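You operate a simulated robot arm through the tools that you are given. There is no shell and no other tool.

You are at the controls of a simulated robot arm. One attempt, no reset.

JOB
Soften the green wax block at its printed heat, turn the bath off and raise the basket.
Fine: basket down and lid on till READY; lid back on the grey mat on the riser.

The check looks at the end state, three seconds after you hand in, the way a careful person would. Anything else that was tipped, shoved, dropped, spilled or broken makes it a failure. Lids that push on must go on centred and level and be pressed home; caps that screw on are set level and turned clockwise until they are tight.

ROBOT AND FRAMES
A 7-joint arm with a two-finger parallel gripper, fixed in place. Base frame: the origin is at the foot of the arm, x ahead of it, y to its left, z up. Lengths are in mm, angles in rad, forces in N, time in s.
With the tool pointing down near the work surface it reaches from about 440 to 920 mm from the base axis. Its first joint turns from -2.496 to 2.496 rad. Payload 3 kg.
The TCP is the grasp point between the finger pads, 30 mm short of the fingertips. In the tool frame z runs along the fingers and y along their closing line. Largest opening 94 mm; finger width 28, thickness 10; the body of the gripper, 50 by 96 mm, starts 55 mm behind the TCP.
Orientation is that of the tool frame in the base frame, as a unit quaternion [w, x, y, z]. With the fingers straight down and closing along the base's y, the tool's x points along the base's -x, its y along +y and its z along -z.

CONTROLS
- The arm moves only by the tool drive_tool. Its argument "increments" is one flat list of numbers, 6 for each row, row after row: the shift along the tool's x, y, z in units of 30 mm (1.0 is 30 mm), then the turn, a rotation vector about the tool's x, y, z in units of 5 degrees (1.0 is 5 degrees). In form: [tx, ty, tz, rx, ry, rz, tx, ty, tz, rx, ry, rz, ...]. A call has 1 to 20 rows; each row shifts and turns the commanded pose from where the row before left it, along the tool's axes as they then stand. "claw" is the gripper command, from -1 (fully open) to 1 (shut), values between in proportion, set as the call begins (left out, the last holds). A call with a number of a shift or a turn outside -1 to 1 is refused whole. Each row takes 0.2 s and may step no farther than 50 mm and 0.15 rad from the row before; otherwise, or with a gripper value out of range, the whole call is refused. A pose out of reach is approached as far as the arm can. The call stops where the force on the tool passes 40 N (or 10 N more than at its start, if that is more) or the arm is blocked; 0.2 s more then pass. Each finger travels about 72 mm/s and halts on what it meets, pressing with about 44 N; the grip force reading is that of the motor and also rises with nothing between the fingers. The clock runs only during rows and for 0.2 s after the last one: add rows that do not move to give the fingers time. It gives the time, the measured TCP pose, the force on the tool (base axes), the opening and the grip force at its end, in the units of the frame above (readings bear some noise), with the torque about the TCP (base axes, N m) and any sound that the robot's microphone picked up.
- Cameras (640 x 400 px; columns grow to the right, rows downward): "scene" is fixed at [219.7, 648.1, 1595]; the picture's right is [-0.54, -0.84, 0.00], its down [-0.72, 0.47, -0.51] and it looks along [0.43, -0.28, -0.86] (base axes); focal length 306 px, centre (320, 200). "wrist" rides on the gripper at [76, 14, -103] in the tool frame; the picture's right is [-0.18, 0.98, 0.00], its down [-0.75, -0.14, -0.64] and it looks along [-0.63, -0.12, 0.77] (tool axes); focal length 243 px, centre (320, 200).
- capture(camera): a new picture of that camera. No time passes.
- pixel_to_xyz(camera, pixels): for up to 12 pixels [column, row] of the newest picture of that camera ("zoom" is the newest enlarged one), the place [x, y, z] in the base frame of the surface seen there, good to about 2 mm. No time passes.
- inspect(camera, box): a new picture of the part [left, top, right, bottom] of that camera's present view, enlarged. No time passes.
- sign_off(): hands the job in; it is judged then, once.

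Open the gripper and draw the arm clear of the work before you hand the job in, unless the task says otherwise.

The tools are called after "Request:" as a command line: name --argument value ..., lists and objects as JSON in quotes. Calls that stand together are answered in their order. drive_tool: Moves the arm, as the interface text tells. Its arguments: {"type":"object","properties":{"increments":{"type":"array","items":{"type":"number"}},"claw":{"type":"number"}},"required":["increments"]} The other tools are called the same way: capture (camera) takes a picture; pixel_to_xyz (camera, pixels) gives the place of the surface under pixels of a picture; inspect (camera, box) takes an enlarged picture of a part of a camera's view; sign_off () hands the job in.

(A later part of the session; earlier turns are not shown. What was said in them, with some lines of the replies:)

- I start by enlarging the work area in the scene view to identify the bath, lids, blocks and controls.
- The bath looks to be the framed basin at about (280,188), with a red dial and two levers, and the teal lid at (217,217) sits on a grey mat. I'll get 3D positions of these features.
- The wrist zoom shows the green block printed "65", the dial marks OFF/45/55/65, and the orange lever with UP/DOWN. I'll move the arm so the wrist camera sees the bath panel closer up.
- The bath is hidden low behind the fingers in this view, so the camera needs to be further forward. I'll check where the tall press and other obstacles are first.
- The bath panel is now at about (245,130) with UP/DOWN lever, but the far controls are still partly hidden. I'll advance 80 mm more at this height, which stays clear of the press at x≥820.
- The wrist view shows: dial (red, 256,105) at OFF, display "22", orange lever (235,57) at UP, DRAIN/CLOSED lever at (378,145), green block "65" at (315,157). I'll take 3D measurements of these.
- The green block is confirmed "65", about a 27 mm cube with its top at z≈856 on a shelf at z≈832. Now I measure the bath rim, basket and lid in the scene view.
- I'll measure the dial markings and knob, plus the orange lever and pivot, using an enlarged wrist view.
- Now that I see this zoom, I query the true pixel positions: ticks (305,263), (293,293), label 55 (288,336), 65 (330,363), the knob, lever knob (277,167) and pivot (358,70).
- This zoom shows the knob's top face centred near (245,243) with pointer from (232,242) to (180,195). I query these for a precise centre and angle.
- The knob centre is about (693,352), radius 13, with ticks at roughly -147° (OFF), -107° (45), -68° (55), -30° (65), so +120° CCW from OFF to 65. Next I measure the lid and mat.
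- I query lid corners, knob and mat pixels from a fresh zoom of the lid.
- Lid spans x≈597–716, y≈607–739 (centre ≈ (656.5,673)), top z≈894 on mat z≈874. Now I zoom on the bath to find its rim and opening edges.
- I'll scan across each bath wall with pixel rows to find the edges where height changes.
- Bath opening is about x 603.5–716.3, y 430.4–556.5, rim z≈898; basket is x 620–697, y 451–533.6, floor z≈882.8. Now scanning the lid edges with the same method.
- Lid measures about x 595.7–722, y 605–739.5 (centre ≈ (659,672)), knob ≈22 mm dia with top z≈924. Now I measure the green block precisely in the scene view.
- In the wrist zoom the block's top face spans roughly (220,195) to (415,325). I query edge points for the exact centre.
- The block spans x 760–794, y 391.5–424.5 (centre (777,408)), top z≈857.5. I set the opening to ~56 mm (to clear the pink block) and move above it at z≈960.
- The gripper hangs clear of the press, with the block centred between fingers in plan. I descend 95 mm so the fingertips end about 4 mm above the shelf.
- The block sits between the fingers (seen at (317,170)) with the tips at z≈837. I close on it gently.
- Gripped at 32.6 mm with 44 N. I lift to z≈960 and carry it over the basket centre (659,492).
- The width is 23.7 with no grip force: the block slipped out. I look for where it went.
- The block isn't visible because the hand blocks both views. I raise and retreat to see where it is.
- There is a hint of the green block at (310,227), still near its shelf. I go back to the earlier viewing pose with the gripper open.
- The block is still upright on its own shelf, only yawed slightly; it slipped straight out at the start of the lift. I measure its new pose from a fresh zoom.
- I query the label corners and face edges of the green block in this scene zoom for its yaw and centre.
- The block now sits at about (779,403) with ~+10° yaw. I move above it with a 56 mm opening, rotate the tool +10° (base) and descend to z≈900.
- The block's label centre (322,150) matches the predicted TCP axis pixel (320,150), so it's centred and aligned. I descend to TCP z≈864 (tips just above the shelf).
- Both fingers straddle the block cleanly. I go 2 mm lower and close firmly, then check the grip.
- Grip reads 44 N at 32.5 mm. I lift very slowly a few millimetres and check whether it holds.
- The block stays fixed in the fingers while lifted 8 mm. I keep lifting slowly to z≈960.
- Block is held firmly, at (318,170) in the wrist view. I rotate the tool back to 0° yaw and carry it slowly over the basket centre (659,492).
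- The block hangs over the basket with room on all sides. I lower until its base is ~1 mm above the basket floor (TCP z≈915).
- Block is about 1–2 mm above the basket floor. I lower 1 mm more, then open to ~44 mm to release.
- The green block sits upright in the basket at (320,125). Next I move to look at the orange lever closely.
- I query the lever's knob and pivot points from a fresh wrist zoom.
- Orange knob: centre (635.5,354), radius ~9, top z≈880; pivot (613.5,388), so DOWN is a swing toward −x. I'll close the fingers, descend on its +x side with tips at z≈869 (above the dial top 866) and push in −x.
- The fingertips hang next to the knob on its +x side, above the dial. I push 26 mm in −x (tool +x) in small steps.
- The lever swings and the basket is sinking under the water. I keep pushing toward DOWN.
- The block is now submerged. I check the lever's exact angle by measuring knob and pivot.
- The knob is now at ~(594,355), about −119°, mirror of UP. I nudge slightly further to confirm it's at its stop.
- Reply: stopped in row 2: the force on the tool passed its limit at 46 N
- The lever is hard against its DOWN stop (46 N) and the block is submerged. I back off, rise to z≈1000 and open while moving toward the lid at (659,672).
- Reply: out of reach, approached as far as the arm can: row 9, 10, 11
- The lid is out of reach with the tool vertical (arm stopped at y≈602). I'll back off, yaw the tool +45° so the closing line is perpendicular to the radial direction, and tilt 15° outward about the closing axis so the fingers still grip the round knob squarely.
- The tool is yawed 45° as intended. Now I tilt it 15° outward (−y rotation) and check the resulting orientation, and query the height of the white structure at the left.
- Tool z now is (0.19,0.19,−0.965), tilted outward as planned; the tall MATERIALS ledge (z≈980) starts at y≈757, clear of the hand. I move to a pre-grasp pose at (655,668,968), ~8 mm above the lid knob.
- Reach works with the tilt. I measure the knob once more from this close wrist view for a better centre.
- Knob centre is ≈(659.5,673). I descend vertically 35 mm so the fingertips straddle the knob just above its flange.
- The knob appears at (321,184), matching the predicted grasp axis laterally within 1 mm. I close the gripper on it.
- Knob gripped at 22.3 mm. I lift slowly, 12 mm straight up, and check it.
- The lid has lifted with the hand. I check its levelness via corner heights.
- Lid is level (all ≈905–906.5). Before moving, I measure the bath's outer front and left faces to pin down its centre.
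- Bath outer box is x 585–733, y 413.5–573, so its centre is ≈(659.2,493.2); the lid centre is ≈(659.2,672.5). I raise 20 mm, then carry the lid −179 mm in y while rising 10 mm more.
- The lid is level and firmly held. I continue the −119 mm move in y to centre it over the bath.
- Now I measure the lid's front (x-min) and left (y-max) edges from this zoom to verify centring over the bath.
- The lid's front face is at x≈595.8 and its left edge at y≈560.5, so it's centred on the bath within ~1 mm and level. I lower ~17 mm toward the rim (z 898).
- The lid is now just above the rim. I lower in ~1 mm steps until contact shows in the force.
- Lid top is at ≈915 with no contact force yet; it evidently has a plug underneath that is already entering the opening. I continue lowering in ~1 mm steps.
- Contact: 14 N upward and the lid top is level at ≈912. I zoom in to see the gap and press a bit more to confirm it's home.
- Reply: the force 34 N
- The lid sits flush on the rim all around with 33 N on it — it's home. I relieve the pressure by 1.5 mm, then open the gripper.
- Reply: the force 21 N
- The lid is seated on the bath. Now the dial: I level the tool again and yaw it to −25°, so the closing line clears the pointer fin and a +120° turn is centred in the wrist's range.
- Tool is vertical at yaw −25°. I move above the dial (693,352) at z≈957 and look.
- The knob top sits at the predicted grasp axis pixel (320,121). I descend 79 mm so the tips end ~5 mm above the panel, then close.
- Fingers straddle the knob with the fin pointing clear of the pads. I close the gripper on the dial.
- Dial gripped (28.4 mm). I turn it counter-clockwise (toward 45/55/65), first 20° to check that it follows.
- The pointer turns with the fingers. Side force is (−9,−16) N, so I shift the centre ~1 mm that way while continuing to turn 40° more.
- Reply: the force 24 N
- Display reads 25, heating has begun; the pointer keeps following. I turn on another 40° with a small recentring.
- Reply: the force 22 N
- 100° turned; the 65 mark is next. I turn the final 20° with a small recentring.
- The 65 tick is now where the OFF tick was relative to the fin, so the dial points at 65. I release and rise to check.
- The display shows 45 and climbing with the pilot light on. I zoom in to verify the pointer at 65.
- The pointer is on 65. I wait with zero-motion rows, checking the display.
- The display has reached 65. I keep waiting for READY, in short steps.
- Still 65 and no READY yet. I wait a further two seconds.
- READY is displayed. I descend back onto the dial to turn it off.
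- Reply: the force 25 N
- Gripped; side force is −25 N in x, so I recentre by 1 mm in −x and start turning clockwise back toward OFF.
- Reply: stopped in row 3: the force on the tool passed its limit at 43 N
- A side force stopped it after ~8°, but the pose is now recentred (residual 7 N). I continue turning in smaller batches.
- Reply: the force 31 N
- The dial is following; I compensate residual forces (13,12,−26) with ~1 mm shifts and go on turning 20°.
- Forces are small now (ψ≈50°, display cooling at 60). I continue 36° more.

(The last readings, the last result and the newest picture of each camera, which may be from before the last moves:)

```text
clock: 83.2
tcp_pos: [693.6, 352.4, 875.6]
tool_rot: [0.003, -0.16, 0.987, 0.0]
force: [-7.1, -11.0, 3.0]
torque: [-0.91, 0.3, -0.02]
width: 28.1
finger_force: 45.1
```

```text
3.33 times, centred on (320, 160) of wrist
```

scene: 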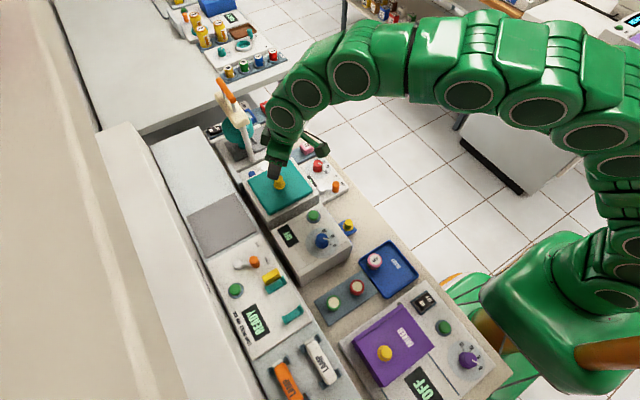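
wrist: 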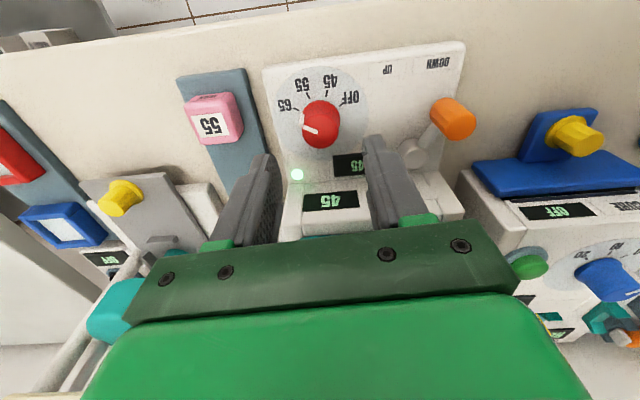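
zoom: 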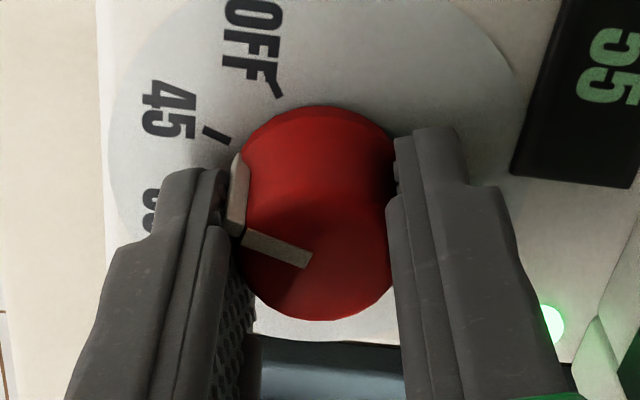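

ψ≈18°, pointer near 45. I turn the remaining ~43° to OFF with slight recentring.

Request:
drive_tool --increments '[0.015, -0.013, 0, 0, 0, 0.9, 0, 0, 0, 0, 0, 0.9, 0, 0, 0, 0, 0, 0.9, 0, 0, 0, 0, 0, 0.9, 0, 0, 0, 0, 0, 0.9]'

Request:
drive_tool --increments '[0, 0, 0, 0, 0, 0.9, 0, 0, 0, 0, 0, 0.9, 0, 0, 0, 0, 0, 0.9, 0, 0, 0, 0, 0, 0.9]'

Request:
inspect --camera "wrist" --box '[240, 100, 400, 220]'

```text
clock: 84.4
tcp_pos: [694.5, 352.1, 874.1]
tool_rot: [0.004, 0.035, 0.999, 0.001]
force: [5.1, -8.5, 7.9]
torque: [-0.81, 0.35, 0.01]
width: 28.6
finger_force: 44.6
```

```text
clock: 85.4
tcp_pos: [695.1, 351.6, 874.1]
tool_rot: [0.003, 0.191, 0.982, 0.002]
force: [4.5, -7.1, 22.8]
torque: [-1.09, -0.24, 0.0]
width: 28.1
finger_force: 45.0
```

```text
3.33 times, centred on (320, 160) of wrist
```

zoom: 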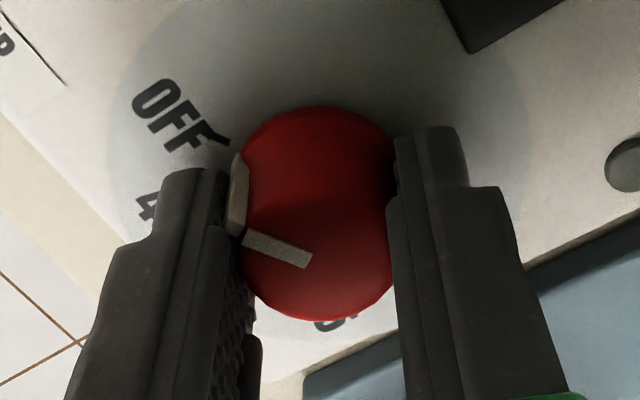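

The pointer is nearly at OFF (ψ≈−22°). I add the last 3°, then release and rise to check.

Request:
drive_tool --increments '[0, 0, 0, 0, 0, 0.6, 0, 0, 0, 0, 0, 0]'

Request:
drive_tool --increments '[0, 0, 0, 0, 0, 0, 0, 0, 0, 0, 0, 0]' --claw -0.1

Request:
drive_tool --increments '[0, 0, -0.6, 0, 0, 0, 0, 0, -0.8, 0, 0, 0, 0, 0, -0.8, 0, 0, 0, 0, 0, -0.8, 0, 0, 0]'

Request:
capture --camera "wrist"

Request:
inspect --camera "wrist" --box '[260, 60, 380, 180]'

```text
clock: 86.0
tcp_pos: [694.0, 351.6, 874.3]
tool_rot: [0.003, 0.216, 0.976, 0.002]
force: [0.9, -3.3, 25.1]
torque: [-0.91, -0.14, 0.57]
width: 28.6
finger_force: 45.1
```

```text
clock: 86.6
tcp_pos: [694.6, 351.4, 873.3]
tool_rot: [0.002, 0.216, 0.976, 0.002]
force: [0.0, -0.3, -0.1]
torque: [-0.03, 0.03, 0.01]
width: 51.7
finger_force: 0.0
```

```text
clock: 87.6
tcp_pos: [693.0, 351.6, 965.1]
tool_rot: [0.003, 0.217, 0.976, 0.002]
force: [0.2, 0.6, 0.0]
torque: [0.01, 0.03, 0.01]
width: 51.7
finger_force: 0.0
```

```text
taken
```

wrist: 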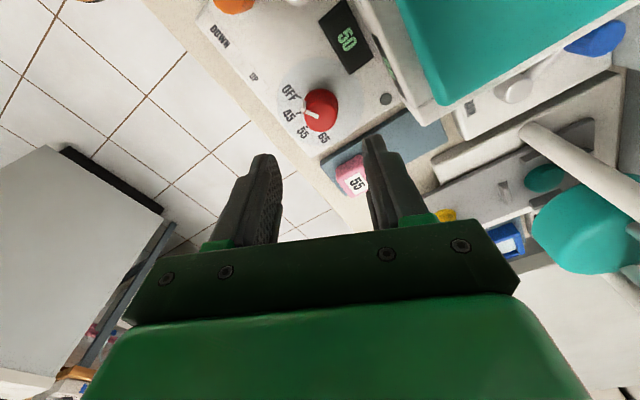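

```text
3.33 times, centred on (320, 120) of wrist
```

zoom: 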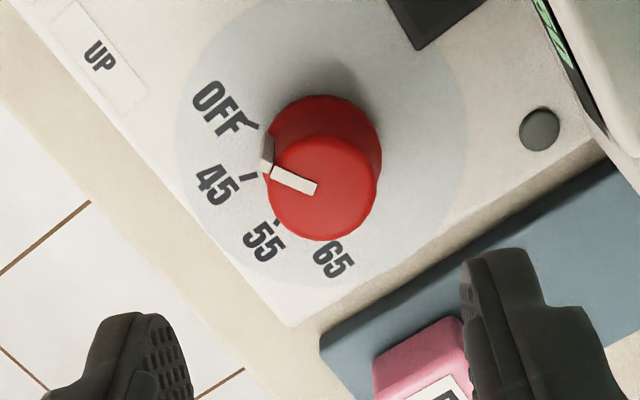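

The dial is on OFF and the pilot light is out. Now for the lid: I yaw the tool back to +45° and tilt 15° outward as before.

Request:
drive_tool --increments '[0, 0, -0.5, 0, 0, -1, 0, 0, -0.5, 0, 0, -1, 0, 0, -0.5, 0, 0, -1, 0, 0, 0, 0, 0, -1, 0, 0, 0, 0, 0, -1, 0, 0, 0, 0, 0, -1, 0, 0, 0, 0, 0, -1, 0, 0, 0, 0, 0, -1, 0, 0, 0, 0, 0, -1, 0, 0, 0, 0, 0, -1, 0, 0, 0, 0, 0, -1, 0, 0, 0, 0, 0, -1, 0, 0, 0, 0, 0, -1, 0, 0, 0, 0, 0, -1, 0, 0, 0, 0, -1, 0, 0, 0, 0, 0, -1, 0, 0, 0, 0, 0, -1, 0]'

Request:
inspect --camera "scene" --box '[230, 140, 340, 230]'

```text
clock: 91.2
tcp_pos: [692.9, 350.2, 1009.6]
tool_rot: [0.125, -0.38, 0.915, 0.049]
force: [0.0, 0.1, 0.1]
torque: [-0.02, 0.01, 0.02]
width: 51.7
finger_force: 0.0
```

```text
4.44 times, centred on (285, 185) of scene
```

zoom: 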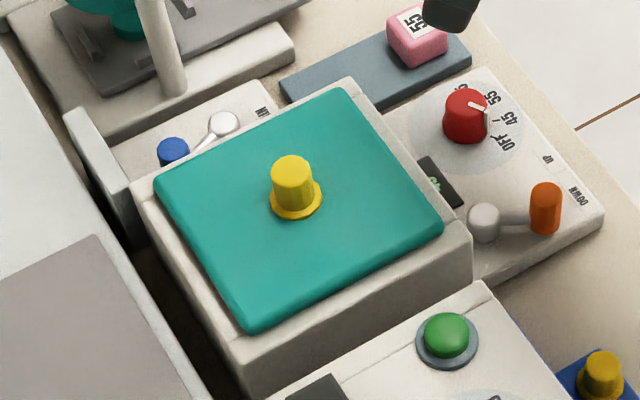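

The lid is visible unobstructed and sits flush. I measure its knob centre and edges now that it's seated.

Request:
pixel_to_xyz --camera "zoom" --pixels '[[292, 170], [276, 170], [308, 166], [290, 160], [294, 180], [350, 265], [350, 275], [300, 292], [200, 250], [380, 110], [165, 180], [260, 320]]'

Request:
pixel_to_xyz --camera "scene" --pixels '[[206, 217], [254, 193], [275, 231], [226, 258], [230, 225]]'

Request:
inspect --camera "scene" --box '[180, 180, 270, 260]'

Request:
pixel_to_xyz --camera "zoom" --pixels '[[132, 186], [140, 184], [365, 68], [370, 72], [475, 250], [470, 256], [232, 385], [225, 380], [250, 126], [350, 320], [175, 280], [425, 160]]'

```text
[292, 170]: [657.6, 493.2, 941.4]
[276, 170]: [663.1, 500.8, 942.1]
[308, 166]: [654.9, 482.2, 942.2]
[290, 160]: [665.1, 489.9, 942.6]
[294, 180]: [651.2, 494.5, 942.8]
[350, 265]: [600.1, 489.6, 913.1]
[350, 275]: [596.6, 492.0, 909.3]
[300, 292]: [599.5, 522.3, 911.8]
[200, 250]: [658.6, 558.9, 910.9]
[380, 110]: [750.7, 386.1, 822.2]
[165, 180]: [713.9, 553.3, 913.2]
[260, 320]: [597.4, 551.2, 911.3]
```

```text
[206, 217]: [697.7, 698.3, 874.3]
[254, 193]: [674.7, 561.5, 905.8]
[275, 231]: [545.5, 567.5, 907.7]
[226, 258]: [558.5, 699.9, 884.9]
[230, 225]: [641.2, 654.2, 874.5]
```

```text
5.00 times, centred on (225, 220) of scene
```

zoom: 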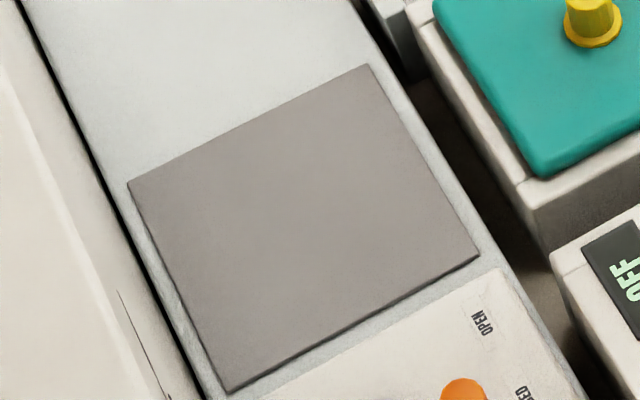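

```text
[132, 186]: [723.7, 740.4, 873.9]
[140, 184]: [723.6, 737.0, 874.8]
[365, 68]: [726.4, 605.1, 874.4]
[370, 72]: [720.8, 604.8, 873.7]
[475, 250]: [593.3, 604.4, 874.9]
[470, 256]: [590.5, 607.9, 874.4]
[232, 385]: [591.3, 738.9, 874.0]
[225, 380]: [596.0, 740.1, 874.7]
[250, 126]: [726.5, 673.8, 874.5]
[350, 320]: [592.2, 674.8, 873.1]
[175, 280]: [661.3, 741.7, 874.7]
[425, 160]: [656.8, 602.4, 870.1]
```

Mat spans x 590–727.5, y 603–742 (centre ≈ (658.8,672.5)), matching the lid's original place. I move above the lid knob at (655,489,1000).

Request:
drive_tool --increments '[-0.368, 0.695, 0.155, 0, 0, 0, -0.368, 0.695, 0.155, 0, 0, 0, -0.368, 0.695, 0.155, 0, 0, 0, -0.368, 0.695, 0.155, 0, 0, 0, -0.368, 0.695, 0.155, 0, 0, 0, -0.368, 0.695, 0.155, 0, 0, 0]'

Request:
capture --camera "wrist"

Request:
inspect --camera "wrist" --box '[250, 70, 400, 170]'

```text
clock: 92.6
tcp_pos: [655.2, 488.9, 999.4]
tool_rot: [0.125, -0.379, 0.916, 0.05]
force: [0.4, 0.0, -0.1]
torque: [-0.01, -0.02, 0.02]
width: 51.5
finger_force: 0.1
```

```text
taken
```

wrist: 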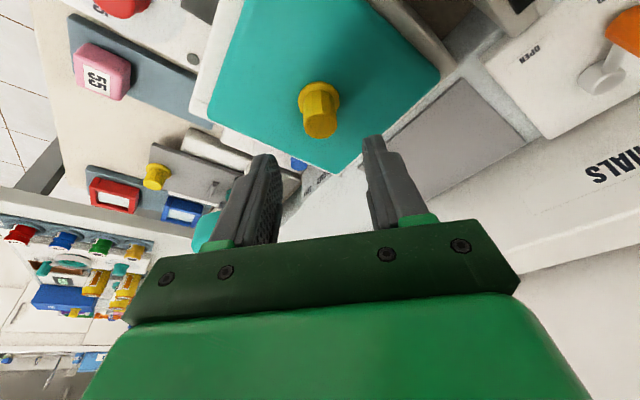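

```text
4.00 times, centred on (325, 120) of wrist
```

zoom: 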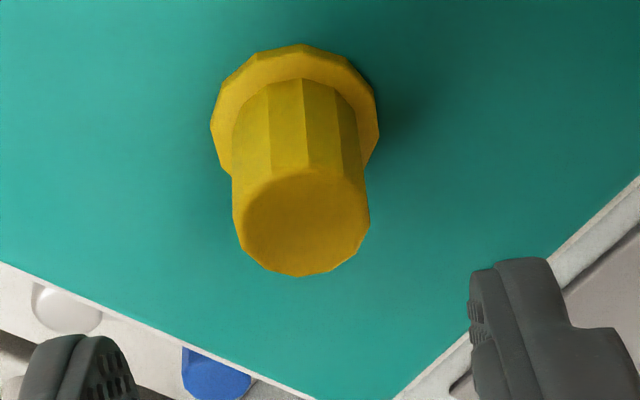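

Knob appears ~2 mm toward tool +y, so I correct 1 mm and descend 48 mm to straddle it.

Request:
drive_tool --increments '[0.086, 0.01, 0.3117, 0, 0, 0, 0.086, 0.01, 0.3117, 0, 0, 0, 0.086, 0.01, 0.3117, 0, 0, 0, 0.086, 0.01, 0.3117, 0, 0, 0, 0.086, 0.0, 0.3117, 0, 0, 0]'

Request:
inspect --camera "wrist" --box '[250, 100, 400, 200]'

```text
clock: 93.8
tcp_pos: [656.0, 490.8, 948.4]
tool_rot: [0.124, -0.379, 0.916, 0.05]
force: [-0.3, 0.0, -0.3]
torque: [-0.01, -0.01, -0.01]
width: 51.8
finger_force: 0.1
```

```text
4.00 times, centred on (325, 150) of wrist
```

zoom: 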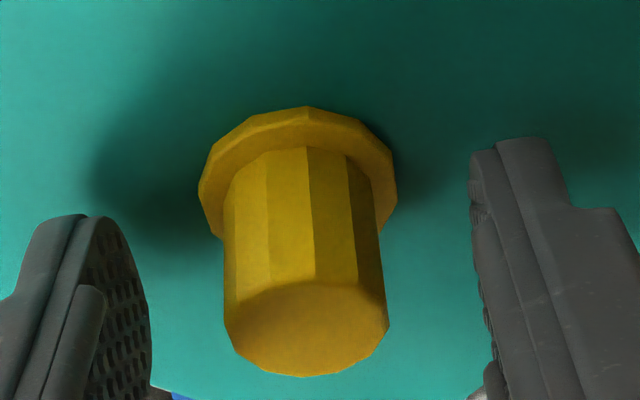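

The view matches the first grasp. I close on the knob.

Request:
drive_tool --increments '[0, 0, 0, 0, 0, 0, 0, 0, 0, 0, 0, 0, 0, 0, 0, 0, 0, 0]' --claw 1

```text
clock: 94.6
tcp_pos: [653.8, 490.7, 950.0]
tool_rot: [0.125, -0.379, 0.915, 0.049]
force: [0.5, 0.6, 0.2]
torque: [0.01, 0.08, 0.01]
width: 22.2
finger_force: 44.4
```

Gripped at 22.2 mm. I lift slowly 12 mm and watch the force.

Request:
drive_tool --increments '[-0.0178, 0, -0.0644, 0, 0, 0, -0.0178, 0, -0.0644, 0, 0, 0, -0.0267, 0, -0.0966, 0, 0, 0, -0.0267, 0, -0.0966, 0, 0, 0, -0.0178, 0, -0.0644, 0, 0, 0]'

Request:
inspect --camera "scene" --box '[230, 140, 340, 230]'

Request:
pixel_to_xyz --camera "zoom" --pixels '[[175, 190], [425, 205], [250, 300], [205, 240], [330, 250], [390, 170], [220, 140], [300, 280]]'

```text
clock: 95.8
tcp_pos: [654.9, 490.5, 961.9]
tool_rot: [0.125, -0.379, 0.916, 0.051]
force: [-0.2, -1.0, -0.1]
torque: [0.0, 0.02, 0.0]
width: 22.1
finger_force: 44.5
```

```text
4.44 times, centred on (285, 185) of scene
```

zoom: 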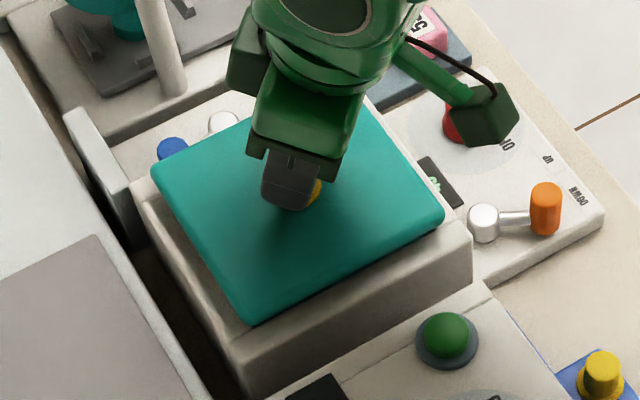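

```text
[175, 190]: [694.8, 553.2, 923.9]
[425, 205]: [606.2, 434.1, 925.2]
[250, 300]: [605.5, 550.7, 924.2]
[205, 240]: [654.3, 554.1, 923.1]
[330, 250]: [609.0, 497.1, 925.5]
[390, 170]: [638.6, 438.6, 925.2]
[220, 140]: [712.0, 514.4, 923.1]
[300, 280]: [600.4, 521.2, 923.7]
```

The lid lifts level (923–925). I raise 16 mm more and carry it back +179 mm in y over the mat.

Request:
drive_tool --increments '[-0.0285, 0, -0.103, 0, 0, 0, -0.0285, 0, -0.103, 0, 0, 0, -0.0285, 0, -0.103, 0, 0, 0, -0.0285, 0, -0.103, 0, 0, 0, -0.0285, 0, -0.103, 0, 0, 0, -0.2712, 0.2815, 0.074, 0, 0, 0, -0.2712, 0.2815, 0.074, 0, 0, 0, -0.2712, 0.2815, 0.074, 0, 0, 0, -0.2712, 0.2815, 0.074, 0, 0, 0, -0.2712, 0.2815, 0.074, 0, 0, 0, -0.2712, 0.2815, 0.074, 0, 0, 0, -0.2712, 0.2815, 0.074, 0, 0, 0, -0.2712, 0.2815, 0.074, 0, 0, 0, -0.2712, 0.2815, 0.074, 0, 0, 0, -0.2712, 0.2815, 0.074, 0, 0, 0]'

Request:
drive_tool --increments '[-0.2125, 0.236, 0.1157, 0, 0, 0, -0.2125, 0.236, 0.1157, 0, 0, 0, -0.2125, 0.236, 0.1157, 0, 0, 0, -0.2125, 0.236, 0.1157, 0, 0, 0, -0.2125, 0.236, 0.1157, 0, 0, 0, -0.2125, 0.236, 0.1157, 0, 0, 0]'

Request:
capture --camera "scene"

Request:
inspect --camera "scene" --box '[170, 170, 270, 260]'

```text
clock: 99.0
tcp_pos: [656.0, 610.9, 979.8]
tool_rot: [0.125, -0.379, 0.916, 0.049]
force: [-0.3, -0.5, 0.3]
torque: [0.0, -0.01, 0.02]
width: 22.3
finger_force: 43.9
```

```text
clock: 100.4
tcp_pos: [654.3, 669.1, 968.8]
tool_rot: [0.124, -0.379, 0.916, 0.05]
force: [0.3, 0.3, -0.5]
torque: [0.03, -0.01, 0.0]
width: 22.1
finger_force: 43.8
```

```text
taken
```

scene: 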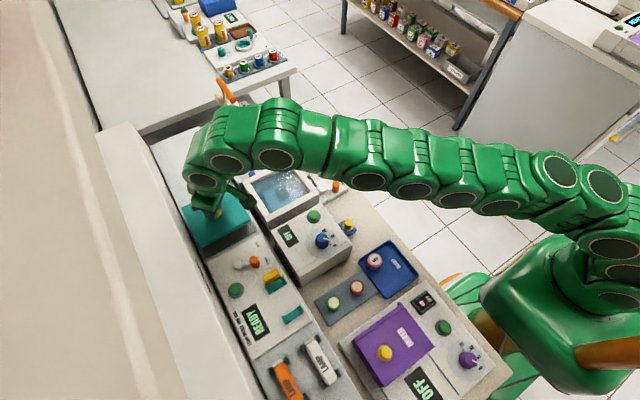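

```text
4.44 times, centred on (220, 215) of scene
```

zoom: 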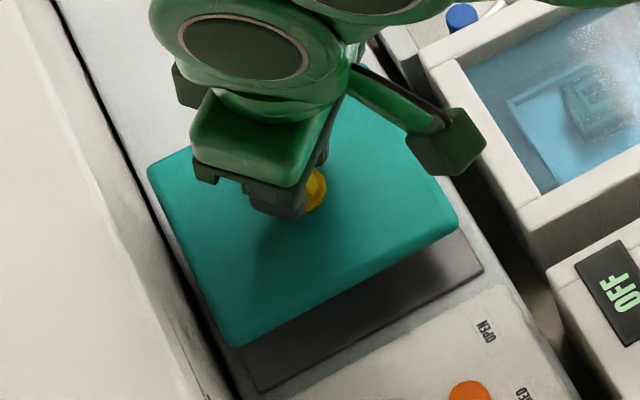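

I check lid edge positions against the mat before lowering.

Request:
pixel_to_xyz --camera "zoom" --pixels '[[350, 275], [350, 280], [350, 285], [350, 289], [350, 292], [350, 296], [205, 260], [201, 260], [198, 260], [195, 260], [192, 260], [189, 260]]'

Request:
pixel_to_xyz --camera "zoom" --pixels '[[440, 205], [445, 205], [450, 205], [453, 205], [300, 320], [300, 300], [170, 180], [240, 330], [430, 225], [160, 190], [420, 170], [380, 140]]'

```text
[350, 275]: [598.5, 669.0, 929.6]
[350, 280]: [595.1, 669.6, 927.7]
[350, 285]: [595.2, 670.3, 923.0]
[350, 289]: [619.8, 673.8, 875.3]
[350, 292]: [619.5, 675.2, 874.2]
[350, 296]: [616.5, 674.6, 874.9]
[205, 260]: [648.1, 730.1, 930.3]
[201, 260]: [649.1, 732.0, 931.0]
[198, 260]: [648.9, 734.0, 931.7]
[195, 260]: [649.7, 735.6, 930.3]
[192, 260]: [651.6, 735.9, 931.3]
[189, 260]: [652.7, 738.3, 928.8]
```

```text
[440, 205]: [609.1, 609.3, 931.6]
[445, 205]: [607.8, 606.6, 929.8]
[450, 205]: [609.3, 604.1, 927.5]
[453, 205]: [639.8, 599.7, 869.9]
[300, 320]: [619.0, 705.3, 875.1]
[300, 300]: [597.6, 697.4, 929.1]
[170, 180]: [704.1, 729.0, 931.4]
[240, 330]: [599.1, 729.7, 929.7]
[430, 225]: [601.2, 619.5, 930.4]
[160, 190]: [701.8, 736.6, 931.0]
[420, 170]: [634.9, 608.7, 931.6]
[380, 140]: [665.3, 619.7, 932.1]
```

Lid spans x from 595.2, y 604.1–738.5: within ~1 mm of the mat-centred position. I lower 34 mm with a 1 mm +y correction.

Request:
drive_tool --increments '[0.0339, 0.0018, 0.1378, 0, 0, 0, 0.0339, 0.0018, 0.1378, 0, 0, 0, 0.0339, 0.0018, 0.1378, 0, 0, 0, 0.0339, 0.0018, 0.1378, 0, 0, 0, 0.0339, 0.0018, 0.1378, 0, 0, 0, 0.0339, 0.0018, 0.1378, 0, 0, 0, 0.0339, 0.0018, 0.1378, 0, 0, 0, 0.0339, 0.0018, 0.1378, 0, 0, 0]'

Request:
inspect --camera "scene" --box '[170, 170, 270, 260]'

Request:
pixel_to_xyz --camera "zoom" --pixels '[[170, 200], [350, 290], [300, 320], [430, 230], [240, 350], [400, 180], [180, 240], [320, 250]]'

```text
clock: 102.2
tcp_pos: [654.0, 669.6, 934.5]
tool_rot: [0.124, -0.379, 0.916, 0.051]
force: [0.1, -0.4, -1.7]
torque: [0.01, 0.02, 0.02]
width: 22.0
finger_force: 43.8
```

```text
4.44 times, centred on (220, 215) of scene
```

zoom: 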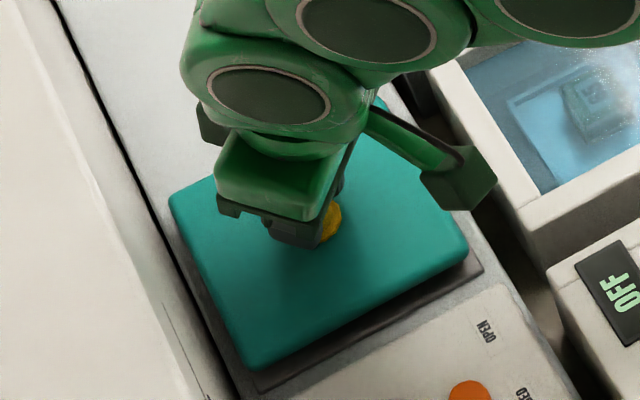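

```text
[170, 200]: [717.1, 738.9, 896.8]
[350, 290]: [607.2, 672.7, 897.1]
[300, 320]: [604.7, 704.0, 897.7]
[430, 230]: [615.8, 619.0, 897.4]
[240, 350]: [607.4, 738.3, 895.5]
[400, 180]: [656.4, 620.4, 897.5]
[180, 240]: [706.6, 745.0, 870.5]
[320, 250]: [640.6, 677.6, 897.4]
```

The lid is ~3 mm above rest (top ≈897). I lower in 1 mm steps until contact.

Request:
drive_tool --increments '[0.0089, 0, 0.0322, 0, 0, 0, 0.0089, 0, 0.0322, 0, 0, 0]'

Request:
drive_tool --increments '[0.0089, 0, 0.0322, 0, 0, 0]'

```text
clock: 102.8
tcp_pos: [654.5, 670.1, 933.4]
tool_rot: [0.124, -0.38, 0.915, 0.05]
force: [-1.0, 1.1, -1.1]
torque: [0.02, 0.03, 0.0]
width: 22.0
finger_force: 43.8
```

```text
clock: 103.2
tcp_pos: [655.4, 672.1, 931.8]
tool_rot: [0.126, -0.38, 0.915, 0.051]
force: [-0.6, -2.0, 7.7]
torque: [-0.06, 0.33, 0.04]
width: 22.4
finger_force: 44.2
```

Contact at ~8 N. I open the gripper and lift straight up.

Request:
drive_tool --increments '[0, 0, 0, 0, 0, 0, 0, 0, 0, 0, 0, 0]' --claw -0.1

Request:
drive_tool --increments '[-0.0445, 0, -0.161, 0, 0, 0, -0.089, 0, -0.322, 0, 0, 0, -0.089, 0, -0.322, 0, 0, 0, -0.089, 0, -0.322, 0, 0, 0]'

Request:
capture --camera "wrist"

Request:
inspect --camera "scene" --box '[170, 170, 270, 260]'

Request:
pixel_to_xyz --camera "zoom" --pixels '[[190, 210], [350, 290], [300, 320], [430, 230], [250, 350], [430, 180], [205, 260], [320, 270]]'

```text
clock: 103.8
tcp_pos: [655.2, 669.1, 931.6]
tool_rot: [0.124, -0.379, 0.916, 0.05]
force: [-0.3, 0.3, -0.3]
torque: [0.01, -0.01, 0.03]
width: 51.6
finger_force: 0.0
```

```text
clock: 104.8
tcp_pos: [653.4, 671.7, 966.5]
tool_rot: [0.124, -0.379, 0.915, 0.049]
force: [0.6, -0.5, 1.0]
torque: [0.0, -0.03, -0.01]
width: 51.8
finger_force: 0.0
```

```text
taken
```

wrist: 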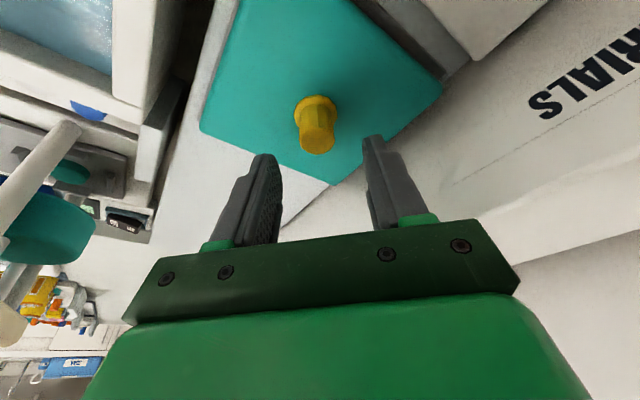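

```text
4.44 times, centred on (220, 215) of scene
```

zoom: 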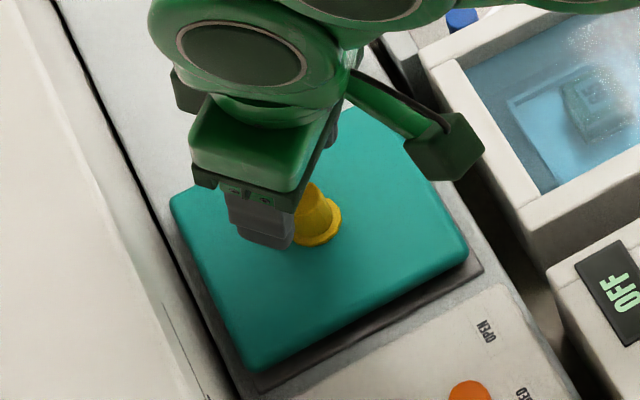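

```text
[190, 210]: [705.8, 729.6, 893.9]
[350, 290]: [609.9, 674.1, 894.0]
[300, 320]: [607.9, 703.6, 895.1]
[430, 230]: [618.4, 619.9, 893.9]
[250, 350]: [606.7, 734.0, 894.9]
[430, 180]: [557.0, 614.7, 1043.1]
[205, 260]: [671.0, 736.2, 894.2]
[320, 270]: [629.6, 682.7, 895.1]
```

The lid lies flat on the mat (top 894 everywhere). I retreat to (607,483,1000), then level and un-yaw the tool for the lever.

Request:
drive_tool --increments '[0.718, -0.479, -0.36, 0, 0, 0, 0.718, -0.479, -0.36, 0, 0, 0, 0.718, -0.479, -0.36, 0, 0, 0, 0.718, -0.479, -0.36, 0, 0, 0, 0.718, -0.479, -0.36, 0, 0, 0, 0.718, -0.479, -0.36, 0, 0, 0, 0.718, -0.479, -0.36, 0, 0, 0]'

Request:
drive_tool --increments '[0, 0, 0, 0, 1, 0, 0, 0, 0, 0, 1, 0, 0, 0, 0, 0, 1, 0, 0, 0, 0, 0, 0, 1, 0, 0, 0, 0, 0, 1, 0, 0, 0, 0, 0, 1, 0, 0, 0, 0, 0, 1, 0, 0, 0, 0, 0, 1, 0, 0, 0, 0, 0, 1, 0, 0, 0, 0, 0, 1, 0, 0, 0, 0, 0, 1, 0, 0, 0, 0, 0, 1]' --claw 1

Request:
capture --camera "scene"

Request:
inspect --camera "scene" --box '[270, 150, 370, 230]'

```text
clock: 106.4
tcp_pos: [606.0, 482.0, 998.6]
tool_rot: [0.123, -0.38, 0.916, 0.05]
force: [0.1, -0.4, 0.0]
torque: [-0.02, -0.03, -0.02]
width: 51.6
finger_force: 0.0
```

```text
clock: 109.0
tcp_pos: [608.7, 482.1, 1000.2]
tool_rot: [0.004, 0.001, 1.0, 0.001]
force: [0.1, -0.7, 0.2]
torque: [0.0, -0.02, 0.0]
width: 0.0
finger_force: 33.3
```

```text
taken
```

scene: 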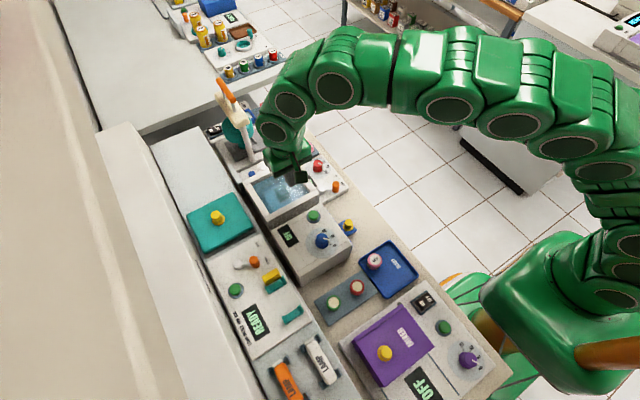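

```text
5.00 times, centred on (320, 190) of scene
```

zoom: 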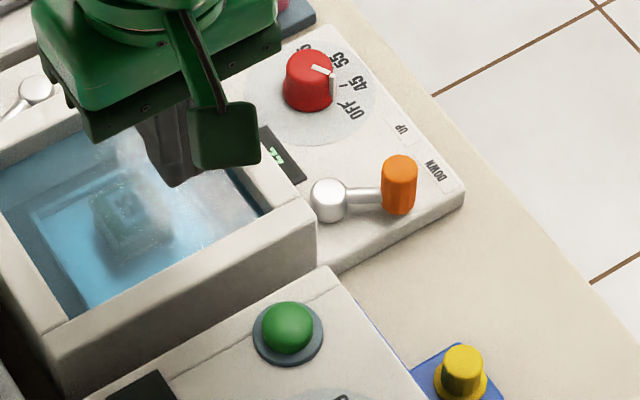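

The lever is still at DOWN and there's open counter on its −x side. I measure the knob and the neighbouring device edges.

Request:
pixel_to_xyz --camera "zoom" --pixels '[[400, 165], [385, 165], [414, 165], [330, 190], [325, 272], [340, 290], [288, 315], [465, 360], [440, 370], [420, 230], [380, 260], [365, 190]]'

```text
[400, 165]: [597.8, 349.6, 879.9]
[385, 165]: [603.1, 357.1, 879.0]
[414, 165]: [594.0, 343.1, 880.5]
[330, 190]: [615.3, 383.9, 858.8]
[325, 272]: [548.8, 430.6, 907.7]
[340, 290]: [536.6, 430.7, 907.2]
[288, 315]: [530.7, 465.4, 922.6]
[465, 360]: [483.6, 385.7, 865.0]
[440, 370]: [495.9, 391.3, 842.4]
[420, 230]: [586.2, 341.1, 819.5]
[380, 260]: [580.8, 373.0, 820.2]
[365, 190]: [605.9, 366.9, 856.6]
```

The knob is at ≈(595,353). I move to (564,350) on its −x side and descend so tips are at z≈869.

Request:
drive_tool --increments '[0.298, -0.88, 0, 0, 0, 0, 0.298, -0.88, 0, 0, 0, 0, 0.298, -0.88, 0, 0, 0, 0, 0.298, -0.88, 0, 0, 0, 0, 0.298, -0.88, 0, 0, 0, 0, 0, 0, 0.667, 0, 0, 0, 0, 0, 0.667, 0, 0, 0, 0, 0, 0.667, 0, 0, 0, 0, 0, 0.667, 0, 0, 0, 0, 0, 0.667, 0, 0, 0]'

Request:
capture --camera "wrist"

Request:
inspect --camera "scene" --box '[290, 150, 380, 220]'

```text
clock: 111.2
tcp_pos: [566.0, 352.2, 898.8]
tool_rot: [0.003, 0.0, 1.0, 0.001]
force: [0.1, 0.4, 0.4]
torque: [0.01, 0.02, 0.01]
width: 0.0
finger_force: 32.7
```

```text
taken
```

wrist: 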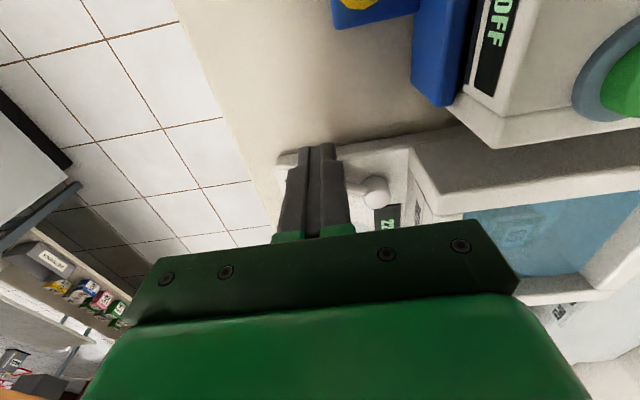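

```text
5.71 times, centred on (335, 185) of scene
```

zoom: 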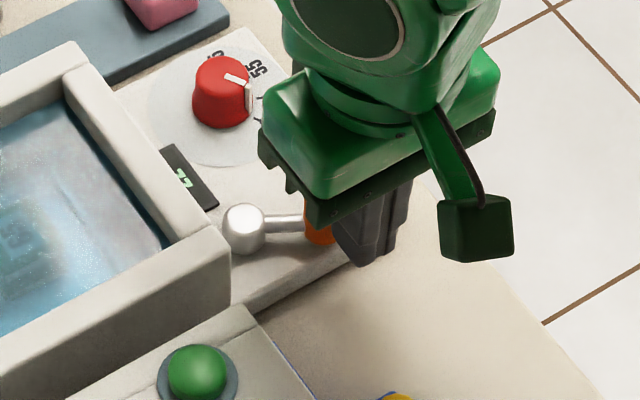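

The closed fingers stand just on the −x side of the orange knob. I push gently in +x (tool −x), first 24 mm.

Request:
drive_tool --increments '[-0.2, 0, 0, 0, 0, 0, -0.2, 0, 0, 0, 0, 0, -0.2, 0, 0, 0, 0, 0, -0.2, 0, 0, 0, 0, 0]'

Request:
inspect --camera "scene" --box '[240, 150, 360, 230]'

```text
clock: 112.2
tcp_pos: [590.0, 351.7, 900.1]
tool_rot: [0.003, 0.0, 1.0, 0.001]
force: [-2.6, -1.6, 0.2]
torque: [-0.04, 0.09, 0.01]
width: 0.1
finger_force: 33.1
```

```text
5.00 times, centred on (300, 190) of scene
```

zoom: 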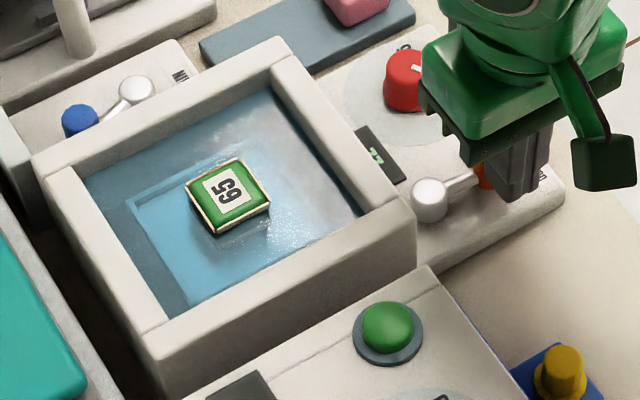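

The basket is rising with the block on it. I continue pushing toward UP.

Request:
drive_tool --increments '[-0.2, 0, 0, 0, 0, 0, -0.2, 0, 0, 0, 0, 0, -0.2, 0, 0, 0, 0, 0, -0.12, 0, 0, 0, 0, 0]'

Request:
inspect --camera "scene" --box '[240, 150, 360, 230]'

```text
clock: 113.2
tcp_pos: [611.7, 350.7, 898.3]
tool_rot: [0.004, 0.0, 1.0, 0.002]
force: [-0.1, -0.2, 0.2]
torque: [-0.01, -0.02, 0.02]
width: 0.0
finger_force: 33.6
```

```text
5.00 times, centred on (300, 190) of scene
```

zoom: 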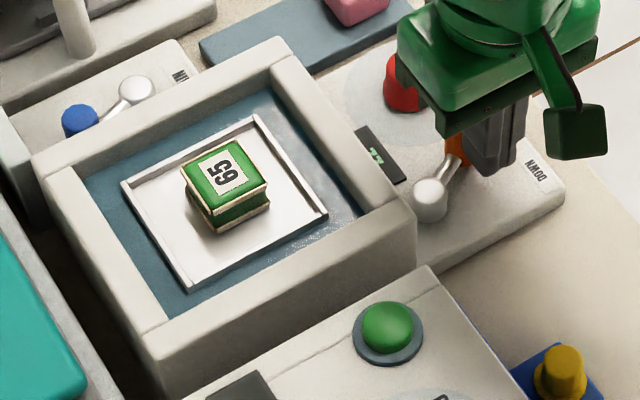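

The basket is up with the softened block in it. I nudge the lever in small steps to be sure it's at its UP stop.

Request:
drive_tool --increments '[-0.06, 0, 0, 0, 0, 0, -0.06, 0, 0, 0, 0, 0, -0.06, 0, 0, 0, 0, 0]'

Request:
inspect --camera "scene" --box '[240, 150, 360, 230]'

```text
clock: 114.0
tcp_pos: [614.0, 352.0, 898.8]
tool_rot: [-0.001, -0.001, 1.0, 0.001]
force: [-14.5, -2.7, 3.3]
torque: [-0.05, 0.34, 0.01]
width: 0.3
finger_force: 32.7
stopped in row 3: the force on the tool passed its limit at 45 N (the readings are from after the stop); the commanded pose is now the measured one
```

```text
5.00 times, centred on (300, 190) of scene
```

zoom: 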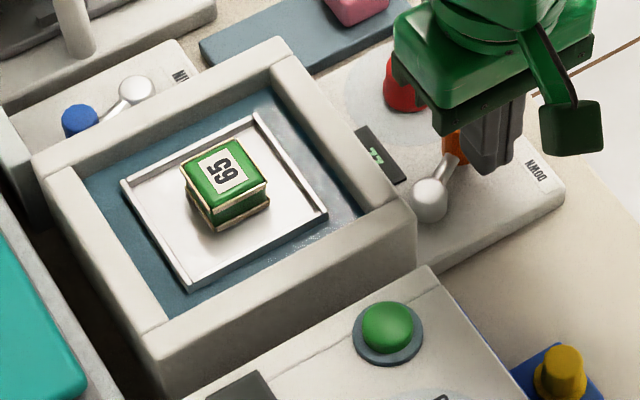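

The lever is against its UP stop. I back off a few mm, rise clear, open the gripper and retreat.

Request:
drive_tool --increments '[0.3, 0, 0, 0, 0, 0, 0, 0, -0.7, 0, 0, 0, 0, 0, -0.9, 0, 0, 0, 0, 0, -0.9, 0, 0, 0, 0, 0, -0.9, 0, 0, 0]'

Request:
drive_tool --increments '[0.5, -0.5, -0.6, 0, 0, 0, 0.5, -0.5, -0.6, 0, 0, 0, 0.5, -0.5, -0.6, 0, 0, 0, 0.5, -0.5, -0.6, 0, 0, 0]' --claw -1

Request:
capture --camera "scene"

Request:
inspect --camera "scene" --box '[240, 130, 360, 220]'

Request:
inspect --camera "scene" --box '[180, 180, 270, 260]'

Request:
capture --camera "wrist"

```text
clock: 115.2
tcp_pos: [604.1, 351.9, 1001.2]
tool_rot: [0.001, 0.0, 1.0, 0.001]
force: [-0.4, 0.1, 0.0]
torque: [-0.02, 0.01, 0.01]
width: 0.0
finger_force: 32.5
```

```text
clock: 116.2
tcp_pos: [542.6, 292.6, 1072.9]
tool_rot: [0.001, 0.0, 1.0, 0.001]
force: [0.2, -1.4, 0.5]
torque: [0.02, 0.01, -0.01]
width: 93.8
finger_force: 0.0
```

```text
taken
```

scene: 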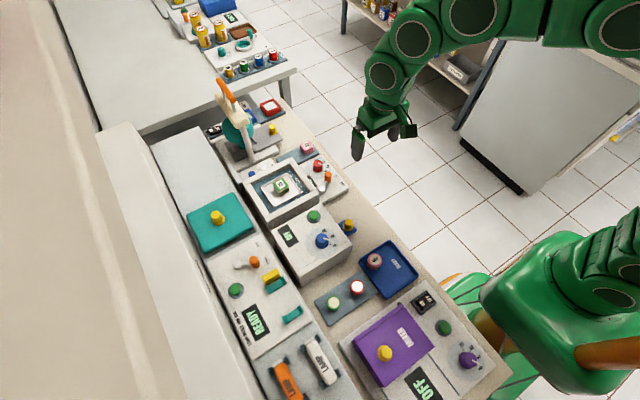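

```text
4.44 times, centred on (300, 175) of scene
```

zoom: 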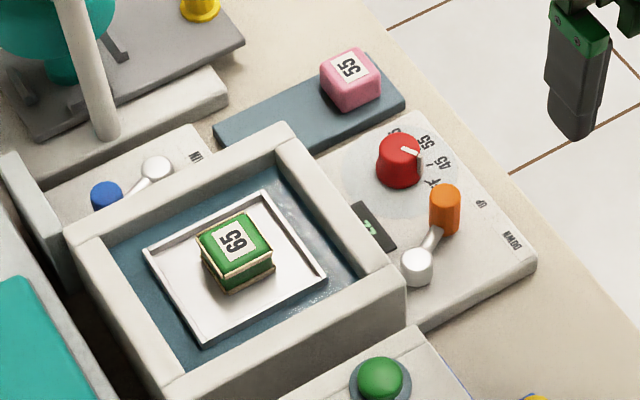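

```text
5.00 times, centred on (225, 220) of scene
```

zoom: 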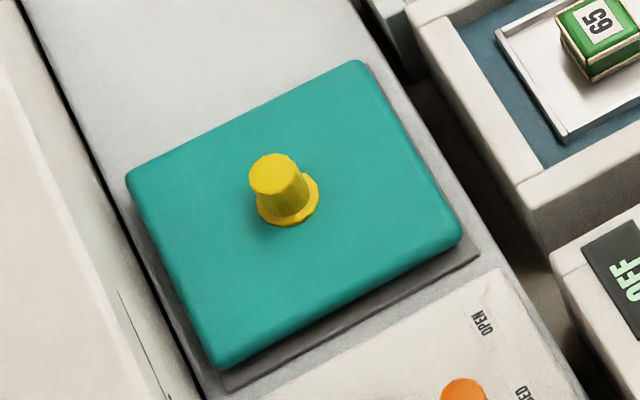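

```text
taken
```

wrist: 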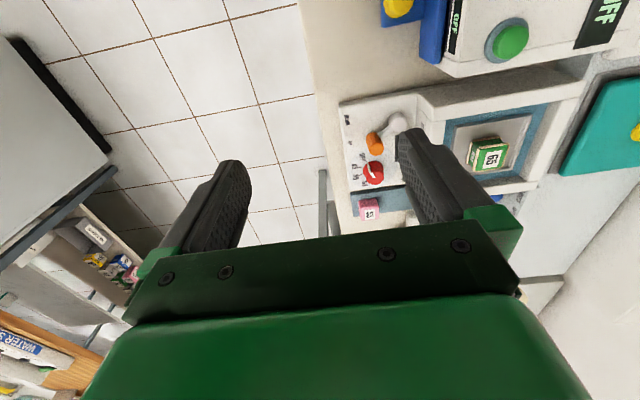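

Everything looks in place: lid on the mat, block in the raised basket. I verify the dial at OFF and the pilot light with close-ups.

Request:
inspect --camera "wrist" --box '[330, 90, 430, 220]'

Request:
inspect --camera "scene" --box '[300, 150, 350, 190]'

Request:
pixel_to_xyz --camera "zoom" --pixels '[[275, 150], [290, 160], [300, 165], [250, 140], [260, 110]]'

```text
3.08 times, centred on (380, 155) of wrist
```

zoom: 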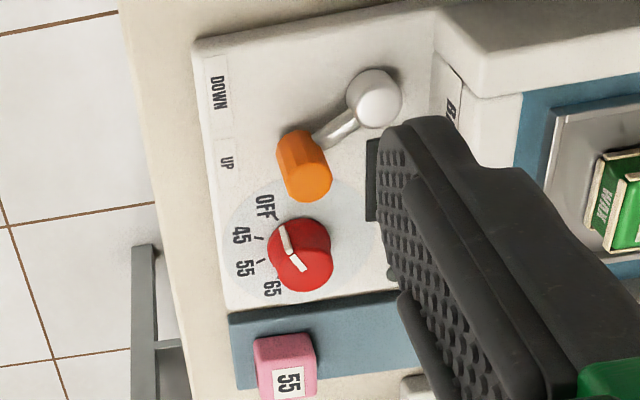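

```text
10.00 times, centred on (325, 170) of scene
```

zoom: 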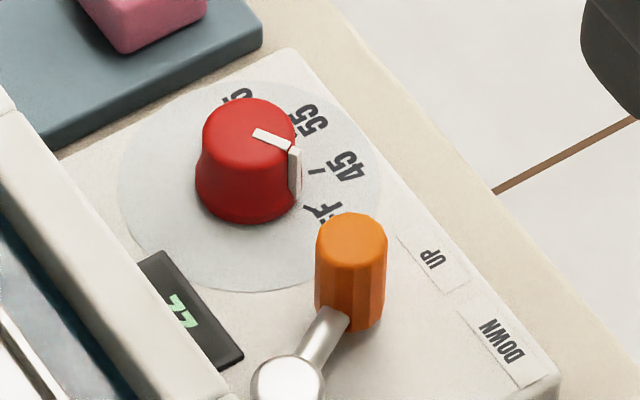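

```text
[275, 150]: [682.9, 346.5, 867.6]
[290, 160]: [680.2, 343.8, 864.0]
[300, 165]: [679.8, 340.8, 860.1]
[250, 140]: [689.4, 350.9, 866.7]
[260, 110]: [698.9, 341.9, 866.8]
```

The pointer measures −147° (OFF), the lever is at UP, the display has cooled to 22, the lid rests on its mat, and the gripper is open and clear of the work. I hand the job in.

Request:
sign_off

```text
The job is handed in.
```

I softened the green wax block at 65, its printed heat, and the bath showed READY before I took the lid off. I've handed the job in, but no verdict came back.

- **Bath:** the dial is back at OFF. The pilot light went out and the display has cooled to 22.
- **Basket:** the lever is against its UP stop. The basket is raised with the softened green block upright inside.
- **Heating:** the basket was down against its stop, and the lid was centred, level and pressed home until READY came up.
- **Lid:** it is back flat and centred on the grey mat on the riser.
- **Arm:** the gripper is open and clear of the work.

On my first attempt the green block slipped out of the gripper as I lifted it. It stayed upright on its own shelf, turned about 10 degrees, and the second grip held. I saw nothing else moved, tipped or spilled in the last pictures.
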